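You operate a simulated robot arm through the tools that you are given. There is no shell and no other tool. Be economical: measure what you need, move in short steps, check, and stop when the job is done.

Carry out the task below with a simulated robot arm. There is one attempt and no reset: what you move stays moved.

TASK
Put the 20 g weight from the top of the motor bench on top of the pot there and the 5 g weight on top of the carton there.
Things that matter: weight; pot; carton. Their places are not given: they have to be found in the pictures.

It is judged by the outcome, as a careful person would: the job done as asked, and still so three seconds after it is handed in. It fails if anything else is knocked over, pushed out of place, dropped, spilled or broken.

THE ROBOT
A 7-joint arm with a two-finger parallel gripper, fixed in place. Base frame: the origin is at the foot of the arm, x ahead of it, y to its left, z up; the work surface is at about z = 0. Lengths are in m, angles in degrees, forces in N, time in s.
With the tool pointing down near the work surface it reaches from about 0.24 to 0.62 m from the base axis. Its first joint turns from -66.0 to 66.0 degrees. Payload 2.6 kg.
Tool frame: the origin (TCP) lies between the finger pads and is the grasp point; the fingertips stand 0.03 m ahead of it; z points along the fingers, y is the line along which they close. The gripper opens to 0.094 m. The fingers are 0.028 m wide and 0.01 m thick; the gripper's body (0.05 by 0.096 m) begins 0.055 m behind the TCP.
Orientation is that of the tool frame in the base frame, as a unit quaternion [x, y, z, w]. With the fingers straight down and closing along the base's y, the tool's x points along the base's -x, its y along +y and its z along -z.

THE INTERFACE
- The arm moves only by the tool jog_arm. Its argument "deltas" is one flat list of numbers, 5 for each row, row after row: the shift along the base's x, y, z in units of 300 mm (1.0 is 300 mm), then the turn about the base's z in units of 90 degrees (1.0 is 90 degrees), then the finger opening in m, from 0 to 0.094. In form: [x, y, z, twist, hand, x, y, z, twist, hand, ...]. A call has 1 to 8 rows; each row is the pose to reach, as a shift and turn from the pose commanded when the call began. A call with a number of a shift or a turn outside -1 to 1 is refused whole. A row lasts 0.2 s, in which the tool goes at most 0.05 m and 8.6 degrees; a call with a longer step from one row to the next is refused whole, and so is a gripper value outside its range. A pose out of reach is approached as far as the arm can. The call stops where the force on the tool passes 40 N (or 10 N more than at its start, if that is more) or the arm is blocked; 0.2 s more then pass. The fingers move at their own pace (about 0.072 m/s each) and stop on an object; they squeeze with about 40 N. The grip force told is the motor's: it shows also when the fingers shut on nothing. Time passes only in rows, and 0.2 s behind the last, so rows that repeat a pose let the fingers close. It gives the time, the measured TCP pose, the force on the tool (base axes), the opening and the grip force at its end, in the units of the frame above (readings bear some noise).
- Cameras (640 x 400 px; columns grow to the right, rows downward): "scene" is fixed at [0.0317, 0.4296, 0.5617]; the picture's right is [-0.81, -0.59, 0.00], its down [-0.35, 0.48, -0.81] and it looks along [0.48, -0.65, -0.59] (base axes); focal length 328 px, centre (320, 200). "wrist" rides on the gripper at [-0.037, 0, -0.058] in the tool frame; the picture's right is [0.00, -1.00, 0.00], its down [0.97, 0.00, -0.24] and it looks along [0.24, 0.00, 0.97] (tool axes); focal length 218 px, centre (320, 200).
- get_image(camera): a new picture of that camera. No time passes.
- measure_at(camera, pixels): for up to 12 pixels [column, row] of the newest picture of that camera ("zoom" is the newest enlarged one), the place [x, y, z] in the base frame of the surface seen there, good to about 0.003 m. No time passes.
- close_up(camera, box): a new picture of the part [left, top, right, bottom] of that camera's present view, enlarged. No time passes.
- sign_off(): hands the job in; it is judged then, once.

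Work in short steps. Measure before you move; look again where a grasp or a placing could have gone wrong, and mend it. You have 60 turns and 14 pictures in all, the two below and enlarged ones among them. Open the gripper and draw the arm clear of the work before you hand the job in, unless the task says otherwise; then end with one line.

The tools are called after "Emit:" as a command line: name --argument value ..., lists and objects as JSON in quotes. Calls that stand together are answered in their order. jog_arm: Moves the arm, as the interface text tells. Its arguments: {"type":"object","properties":{"deltas":{"type":"array"}},"required":["deltas"]} The other tools are called the same way: get_image (camera) takes a picture; measure_at (camera, pixels) gives the place of the surface under pixels of a picture; close_up (camera, box) takes an enlarged picture of a part of a camera's view; sign_off () hands the job in.

At the start:

```text
clock: 0.0
position: [0.2905, 0.167, 0.3551]
ee_rot: [0.0, 1.0, 0.0, 0.0]
wrist_force: [-0.4, -0.5, 0.2]
opening: 0.0941
grip_force: 0.0
```

scene: 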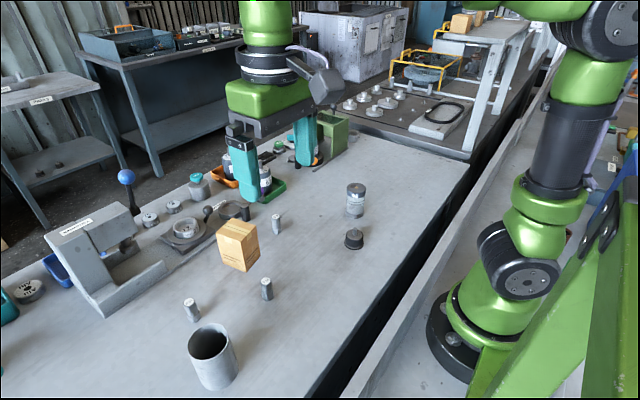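
wrist: 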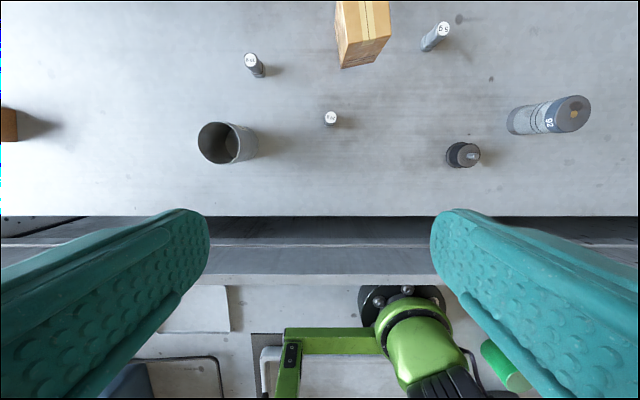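

The wrist view shows three small labelled weights (253,62), (331,118), (436,35), plus a black one and a can. I'll zoom in to read the labels.

Emit:
close_up --camera "wrist" --box '[230, 10, 470, 160]'

Emit:
close_up --camera "scene" --box '[160, 170, 400, 320]'

Emit:
measure_at --camera "wrist" --pixels '[[250, 59], [331, 118], [442, 28], [470, 155], [572, 113], [366, 52], [350, 20], [385, 20], [225, 124], [330, 150]]'

Emit:
measure_at --camera "scene" --pixels '[[190, 301], [266, 280], [276, 216], [354, 233], [355, 186], [237, 228], [225, 233], [250, 233], [241, 223], [210, 330], [300, 250]]'

```text
2.67 times, centred on (350, 85) of wrist
```

zoom: 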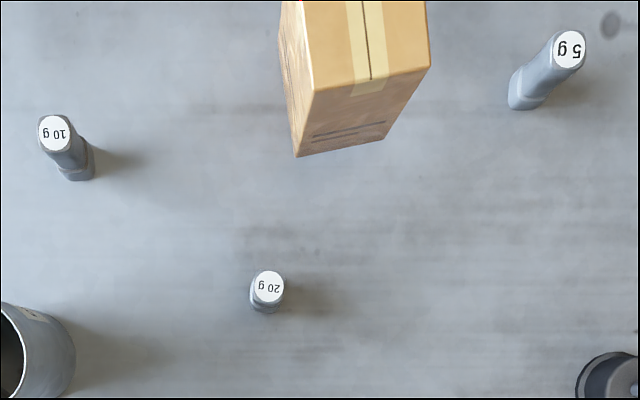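

```text
2.67 times, centred on (280, 245) of scene
```

zoom: 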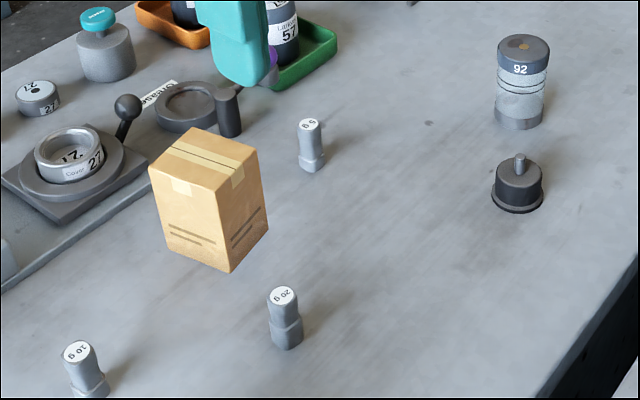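

```text
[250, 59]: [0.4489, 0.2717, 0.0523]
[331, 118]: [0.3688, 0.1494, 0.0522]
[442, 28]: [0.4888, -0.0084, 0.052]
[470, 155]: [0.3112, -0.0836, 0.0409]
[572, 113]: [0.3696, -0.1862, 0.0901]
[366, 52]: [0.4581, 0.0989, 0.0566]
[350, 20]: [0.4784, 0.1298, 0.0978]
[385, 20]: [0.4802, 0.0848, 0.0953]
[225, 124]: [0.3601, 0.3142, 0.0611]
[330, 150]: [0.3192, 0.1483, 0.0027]
```

```text
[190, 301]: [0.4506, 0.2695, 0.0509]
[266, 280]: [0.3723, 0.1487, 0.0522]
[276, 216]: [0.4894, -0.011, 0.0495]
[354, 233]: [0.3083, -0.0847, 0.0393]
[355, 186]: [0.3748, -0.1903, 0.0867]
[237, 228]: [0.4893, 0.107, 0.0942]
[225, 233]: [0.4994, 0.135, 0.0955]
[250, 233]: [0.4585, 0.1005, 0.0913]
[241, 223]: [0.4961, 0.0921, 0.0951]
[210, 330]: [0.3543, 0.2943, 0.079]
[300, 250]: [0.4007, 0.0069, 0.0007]
```

Labels are read: 20 g at (0.37,0.149), 5 g at (0.489,-0.01), 10 g is a distractor. Next I need to work out which object is the pot, so I'll look closer at the cup, the black object and the can.

Emit:
close_up --camera "scene" --box '[320, 170, 400, 260]'

Emit:
close_up --camera "scene" --box '[160, 300, 280, 399]'

```text
4.44 times, centred on (360, 215) of scene
```

zoom: 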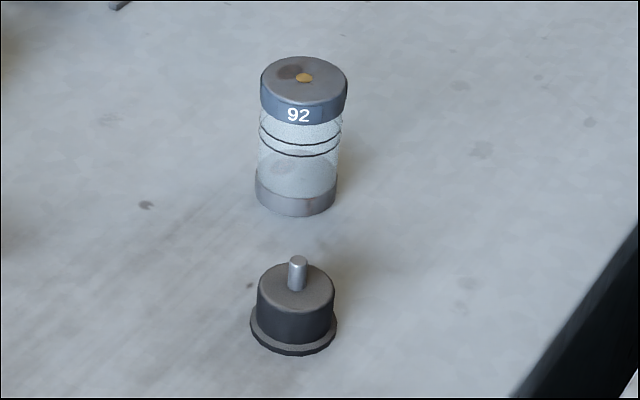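

```text
4.04 times, centred on (220, 350) of scene
```

zoom: 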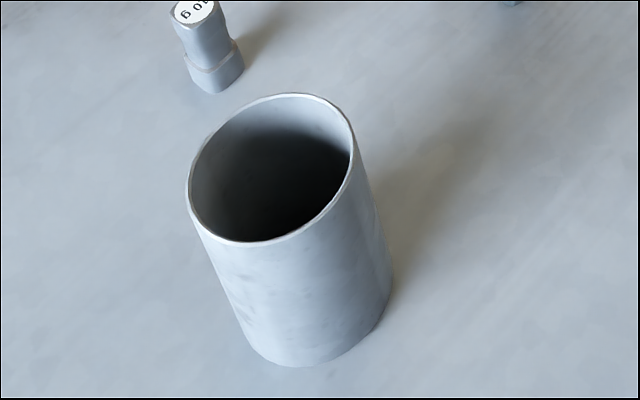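

I take the flat-lidded can "92" as the pot. The grey cup is open, so nothing could stand on top of it, and the black piece is a motor with a shaft. I'll measure its lid, the carton top edges and the weights' label centres.

Emit:
measure_at --camera "scene" --pixels '[[348, 188], [365, 188], [356.4, 183.5], [356.4, 192], [356.4, 187.5], [231.3, 219], [218, 233], [240, 238.5], [255, 228.5], [236, 229], [266, 281], [276, 217]]'

Emit:
measure_at --camera "wrist" --pixels '[[554, 113], [588, 113], [572, 98], [572, 128], [571, 113], [331, 117], [443, 28], [330.5, 119], [340, 38], [387, 34], [388, 3]]'

```text
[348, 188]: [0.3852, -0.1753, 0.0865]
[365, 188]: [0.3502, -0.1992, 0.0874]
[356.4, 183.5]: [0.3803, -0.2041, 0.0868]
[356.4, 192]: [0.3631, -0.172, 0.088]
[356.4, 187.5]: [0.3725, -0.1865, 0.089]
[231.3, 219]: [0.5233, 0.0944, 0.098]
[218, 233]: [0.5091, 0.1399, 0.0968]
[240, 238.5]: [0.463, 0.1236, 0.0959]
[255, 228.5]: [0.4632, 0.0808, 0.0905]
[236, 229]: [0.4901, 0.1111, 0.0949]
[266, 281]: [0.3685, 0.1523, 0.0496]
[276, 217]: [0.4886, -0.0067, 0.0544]
```

```text
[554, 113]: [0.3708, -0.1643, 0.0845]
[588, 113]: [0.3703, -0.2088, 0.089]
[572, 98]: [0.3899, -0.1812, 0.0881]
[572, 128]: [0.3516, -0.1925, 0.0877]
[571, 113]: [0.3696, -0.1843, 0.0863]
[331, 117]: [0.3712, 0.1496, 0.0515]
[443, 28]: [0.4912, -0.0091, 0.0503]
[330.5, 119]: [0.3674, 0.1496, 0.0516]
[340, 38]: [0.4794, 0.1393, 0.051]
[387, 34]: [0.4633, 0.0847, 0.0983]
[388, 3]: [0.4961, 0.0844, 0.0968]
```

Pot lid centre is about (0.370,-0.187,0.088), carton top centre (0.490,0.110,0.0955), and the 20 g weight (0.369,0.1495). Moving above the 20 g weight to z≈0.12.

Emit:
jog_arm --deltas '[0.065, -0.014, -0.13, 0, 0.094, 0.131, -0.029, -0.26, 0, 0.094, 0.196, -0.043, -0.39, 0, 0.094, 0.262, -0.058, -0.52, 0, 0.094, 0.262, -0.058, -0.65, 0, 0.094, 0.262, -0.058, -0.783, 0, 0.094, 0.262, -0.058, -0.783, 0, 0.05]'

Emit:
get_image --camera "wrist"

```text
clock: 1.6
position: [0.369, 0.1483, 0.1191]
ee_rot: [0.0, 1.0, 0.0, 0.001]
wrist_force: [-0.7, 0.1, 0.5]
opening: 0.05
grip_force: 0.1
```

```text
7 pictures are left
```

wrist: 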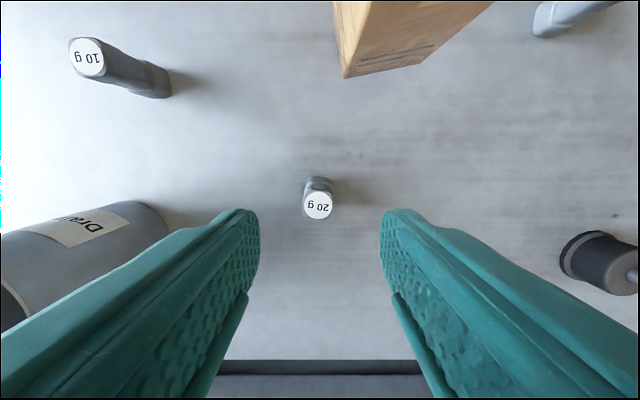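

The weight sits centred between the fingers at (318,205), and the cup is labelled "Dra…", so it isn't the pot. Descending to z≈0.04 and closing.

Emit:
jog_arm --deltas '[0, 0.003, -0.1, 0, 0.05, 0, 0.003, -0.2, 0, 0.05, 0, 0.003, -0.263, 0, 0.05, 0, 0.003, -0.263, 0, 0.05, 0, 0.003, -0.263, 0, 0.0, 0, 0.003, -0.263, 0, 0.0, 0, 0.003, -0.263, 0, 0.0]'

```text
clock: 3.2
position: [0.3696, 0.1494, 0.0424]
ee_rot: [-0.001, 1.0, 0.0, 0.0]
wrist_force: [0.1, 0.0, -0.9]
opening: 0.0187
grip_force: 40.4
```

Gripped with opening 0.0187 m. Lifting to z≈0.20 and starting toward the pot.

Emit:
jog_arm --deltas '[0, 0, 0.13, 0, 0, 0, 0, 0.28, 0, 0, 0, 0, 0.43, 0, 0, 0, 0, 0.53, 0, 0, 0, -0.14, 0.53, 0, 0, 0, -0.28, 0.53, 0, 0, 0, -0.42, 0.53, 0, 0, 0, -0.56, 0.53, 0, 0]'

Emit:
get_image --camera "wrist"

```text
clock: 5.0
position: [0.3671, -0.0178, 0.1996]
ee_rot: [-0.001, 1.0, 0.001, 0.0]
wrist_force: [-0.6, 0.2, -1.1]
opening: 0.0185
grip_force: 39.7
```

```text
6 pictures are left
```

wrist: 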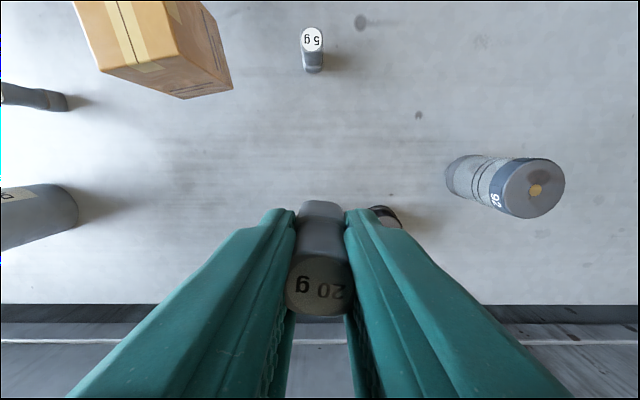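

Weight held upright. Re-measuring the pot lid from this closer view (535,190).

Emit:
measure_at --camera "wrist" --pixels '[[507, 188], [562, 185], [535, 160], [537, 215], [536, 189], [112, 50], [200, 20], [312, 38]]'

Emit:
jog_arm --deltas '[0, -0.14, 0, 0, 0, 0, -0.28, 0, 0, 0, 0.003, -0.42, 0, 0, 0, 0.003, -0.565, 0, 0, 0, 0.003, -0.565, 0, 0, 0]'

```text
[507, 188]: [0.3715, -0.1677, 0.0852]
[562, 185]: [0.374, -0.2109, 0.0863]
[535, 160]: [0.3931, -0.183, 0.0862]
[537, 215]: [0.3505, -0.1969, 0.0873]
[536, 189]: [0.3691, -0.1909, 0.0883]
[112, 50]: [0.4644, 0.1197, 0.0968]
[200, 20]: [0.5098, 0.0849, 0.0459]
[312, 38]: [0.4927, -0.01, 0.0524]
```

```text
clock: 6.2
position: [0.3678, -0.1876, 0.2002]
ee_rot: [0.0, 1.0, 0.0, 0.0]
wrist_force: [0.7, -0.2, -0.9]
opening: 0.0182
grip_force: 40.5
```

Over the pot. Descending close to contact at z≈0.131.

Emit:
jog_arm --deltas '[0.008, 0, -0.1, 0, 0, 0.008, 0, -0.18, 0, 0, 0.008, 0, -0.23, 0, 0, 0.008, 0, -0.23, 0, 0]'

Emit:
close_up --camera "scene" --box '[300, 140, 412, 230]'

```text
clock: 7.2
position: [0.3708, -0.187, 0.1313]
ee_rot: [-0.001, 1.0, 0.0, 0.001]
wrist_force: [0.6, 0.1, -0.3]
opening: 0.0181
grip_force: 39.9
```

```text
4.44 times, centred on (356, 185) of scene
```

zoom: 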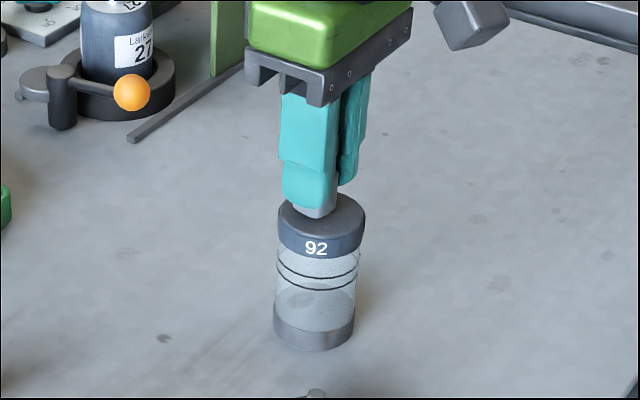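

Near contact and well centred. Lowering in 1 mm steps while watching force.

Emit:
jog_arm --deltas '[0, 0, -0.0035, 0, 0, 0, 0, -0.007, 0, 0, 0, 0, -0.007, 0, 0]'

```text
clock: 8.0
position: [0.3718, -0.1867, 0.1296]
ee_rot: [0.001, 1.0, -0.001, 0.0]
wrist_force: [0.2, 0.2, 0.0]
opening: 0.0182
grip_force: 39.8
```

Emit:
jog_arm --deltas '[0, 0, -0.0035, 0, 0, 0, 0, -0.0035, 0, 0]'

```text
clock: 8.6
position: [0.3724, -0.187, 0.1283]
ee_rot: [0.0, 1.0, 0.0, 0.0]
wrist_force: [-0.5, -0.7, 0.2]
opening: 0.0181
grip_force: 39.8
```

Emit:
jog_arm --deltas '[0, 0, -0.0025, 0, 0, 0, 0, -0.0025, 0, 0]'

```text
clock: 9.2
position: [0.3713, -0.187, 0.1276]
ee_rot: [0.0, 1.0, 0.0, -0.001]
wrist_force: [0.1, 0.4, 1.2]
opening: 0.0183
grip_force: 39.4
```

Emit:
jog_arm --deltas '[0, 0, -0.0025, 0, 0, 0, 0, -0.0025, 0, 0]'

```text
clock: 9.8
position: [0.3721, -0.1877, 0.1262]
ee_rot: [0.0, 1.0, 0.0, 0.0]
wrist_force: [-2.2, 0.9, 11.5]
opening: 0.0183
grip_force: 40.2
```

Contact, 11.5 N upward. I'll ease back a hair, open and rise straight up.

Emit:
jog_arm --deltas '[0, 0, 0.002, 0, 0.018, 0, 0, 0.002, 0, 0.03, 0, 0, 0.002, 0, 0.045, 0, 0, 0.002, 0, 0.045, 0, 0, 0.08, 0, 0.045, 0, 0, 0.2, 0, 0.045, 0, 0, 0.33, 0, 0.045]'

Emit:
get_image --camera "wrist"

```text
clock: 11.4
position: [0.3711, -0.1877, 0.2276]
ee_rot: [0.0, 1.0, 0.001, 0.0]
wrist_force: [0.2, 0.5, -0.6]
opening: 0.045
grip_force: 0.0
```

```text
4 pictures are left
```

wrist: 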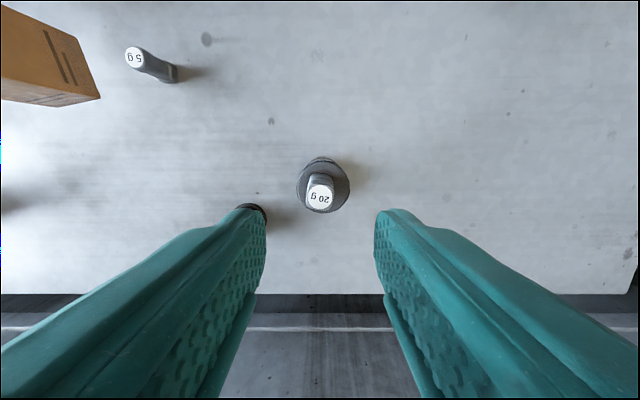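

The 20 g weight stands on the pot at (320,195). Next I move above the 5 g weight at (0.4905,-0.0095).

Emit:
jog_arm --deltas '[0.08, 0.119, 0, 0, 0.05, 0.16, 0.238, 0, 0, 0.05, 0.24, 0.357, 0, 0, 0.05, 0.32, 0.476, 0, 0, 0.05, 0.398, 0.593, 0, 0, 0.05, 0.398, 0.593, -0.14, 0, 0.05, 0.398, 0.593, -0.28, 0, 0.05, 0.398, 0.593, -0.36, 0, 0.05]'

Emit:
get_image --camera "wrist"

```text
clock: 13.2
position: [0.4913, -0.0091, 0.1179]
ee_rot: [0.0, 1.0, -0.001, 0.001]
wrist_force: [-0.5, 0.7, 0.6]
opening: 0.05
grip_force: 0.0
```

```text
3 pictures are left
```

wrist: 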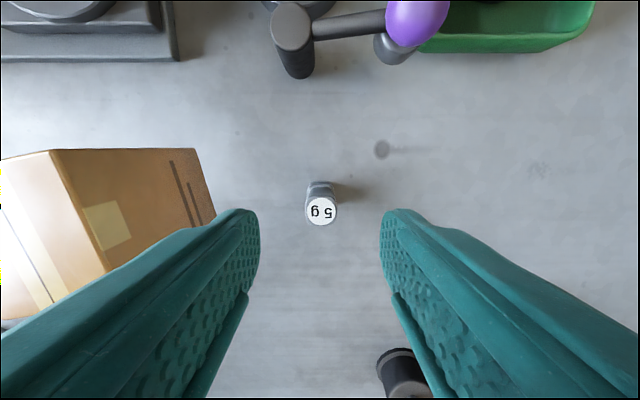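

5 g is centred at (321,210). Descending and closing.

Emit:
jog_arm --deltas '[-0.005, 0, -0.1, 0, 0.05, -0.005, 0, -0.2, 0, 0.05, -0.005, 0, -0.255, 0, 0.05, -0.005, 0, -0.255, 0, 0.05, -0.005, 0, -0.255, 0, 0.0, -0.005, 0, -0.255, 0, 0.0, -0.005, 0, -0.255, 0, 0.0]'

```text
clock: 14.8
position: [0.4888, -0.0087, 0.0404]
ee_rot: [0.001, 1.0, 0.0, 0.0]
wrist_force: [-0.3, -0.2, -0.5]
opening: 0.0178
grip_force: 40.0
```

Gripped. Lift to z≈0.19 and carry over the carton centre (0.490,0.110).

Emit:
jog_arm --deltas '[0, 0, 0.13, 0, 0, 0, 0, 0.26, 0, 0, 0, 0, 0.39, 0, 0, 0, 0, 0.5, 0, 0, 0.003, 0.132, 0.5, 0, 0, 0.003, 0.264, 0.5, 0, 0, 0.003, 0.396, 0.5, 0, 0, 0.003, 0.396, 0.5, 0, 0]'

```text
clock: 16.6
position: [0.4909, 0.1104, 0.1908]
ee_rot: [0.0, 1.0, 0.0, -0.001]
wrist_force: [-0.3, -0.2, -0.4]
opening: 0.018
grip_force: 39.9
```

Descending to z≈0.139, just above the expected contact at about 0.135.

Emit:
jog_arm --deltas '[0, 0, -0.08, 0, 0, 0, 0, -0.14, 0, 0, 0, 0, -0.173, 0, 0, 0, 0, -0.173, 0, 0]'

Emit:
close_up --camera "scene" --box '[180, 180, 300, 280]'

```text
clock: 17.6
position: [0.4899, 0.1102, 0.1388]
ee_rot: [0.0, 1.0, -0.001, 0.0]
wrist_force: [-0.4, 0.8, -0.8]
opening: 0.0179
grip_force: 40.1
```

```text
4.00 times, centred on (240, 230) of scene
```

zoom: 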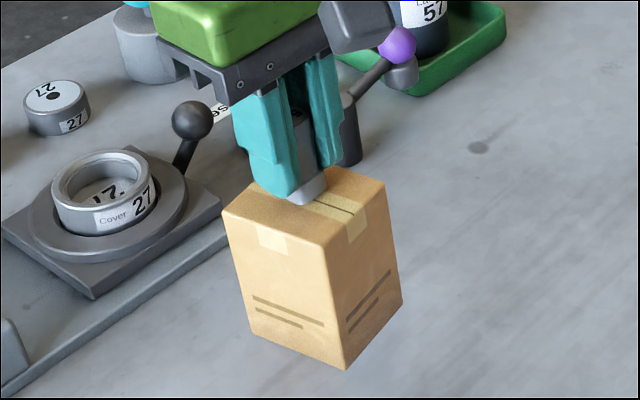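

Well centred, a few mm above. Lowering slowly.

Emit:
jog_arm --deltas '[0, 0, -0.004, 0, 0, 0, 0, -0.008, 0, 0, 0, 0, -0.008, 0, 0]'

```text
clock: 18.4
position: [0.4897, 0.1113, 0.1354]
ee_rot: [0.0, 1.0, 0.0, 0.0]
wrist_force: [-0.3, -0.7, -0.1]
opening: 0.018
grip_force: 39.8
```

Emit:
jog_arm --deltas '[0, 0, -0.0025, 0, 0, 0, 0, -0.0025, 0, 0]'

```text
clock: 19.0
position: [0.4899, 0.1095, 0.1363]
ee_rot: [0.0, 1.0, 0.0, 0.0]
wrist_force: [-1.2, -0.3, 2.1]
opening: 0.0182
grip_force: 39.9
```

Emit:
jog_arm --deltas '[0, 0, -0.0012, 0, 0, 0, 0, -0.0012, 0, 0]'

```text
clock: 19.6
position: [0.4889, 0.109, 0.1362]
ee_rot: [-0.001, 1.0, 0.0, 0.001]
wrist_force: [-0.3, 0.0, 5.5]
opening: 0.018
grip_force: 40.5
```

Contact at 5.5 N. Opening and rising straight up.

Emit:
jog_arm --deltas '[0, 0, 0.001, 0, 0.018, 0, 0, 0.001, 0, 0.03, 0, 0, 0.001, 0, 0.045, 0, 0, 0.001, 0, 0.045, 0, 0, 0.08, 0, 0.045, 0, 0, 0.2, 0, 0.045, 0, 0, 0.35, 0, 0.045, 0, 0, 0.5, 0, 0.045]'

Emit:
jog_arm --deltas '[-0.14, 0, 0, 0, 0.045, -0.28, 0, 0, 0, 0.045, -0.42, 0, 0, 0, 0.045, -0.55, 0, 0, 0, 0.045]'

Emit:
get_image --camera "scene"

```text
clock: 21.4
position: [0.4911, 0.1098, 0.2856]
ee_rot: [-0.001, 1.0, 0.0, -0.001]
wrist_force: [1.4, -0.9, 0.2]
opening: 0.0452
grip_force: 0.0
```

```text
clock: 22.4
position: [0.3247, 0.1102, 0.2856]
ee_rot: [0.0, 1.0, 0.0, -0.001]
wrist_force: [-0.9, 0.3, -0.9]
opening: 0.0449
grip_force: 0.0
```

```text
1 pictures are left
```

scene: 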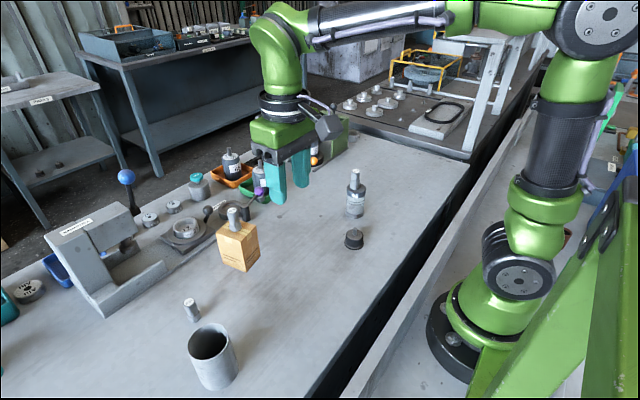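

Both weights stand in place at (233,217) and (355,178), nothing else has moved, and the arm is clear with the gripper open. Handing in.

Emit:
sign_off

```text
The job is handed in.
```

The 20 g weight is standing on the lid of the pot (I took the lidded can marked "92" to be the pot), and the 5 g weight is standing on the carton.
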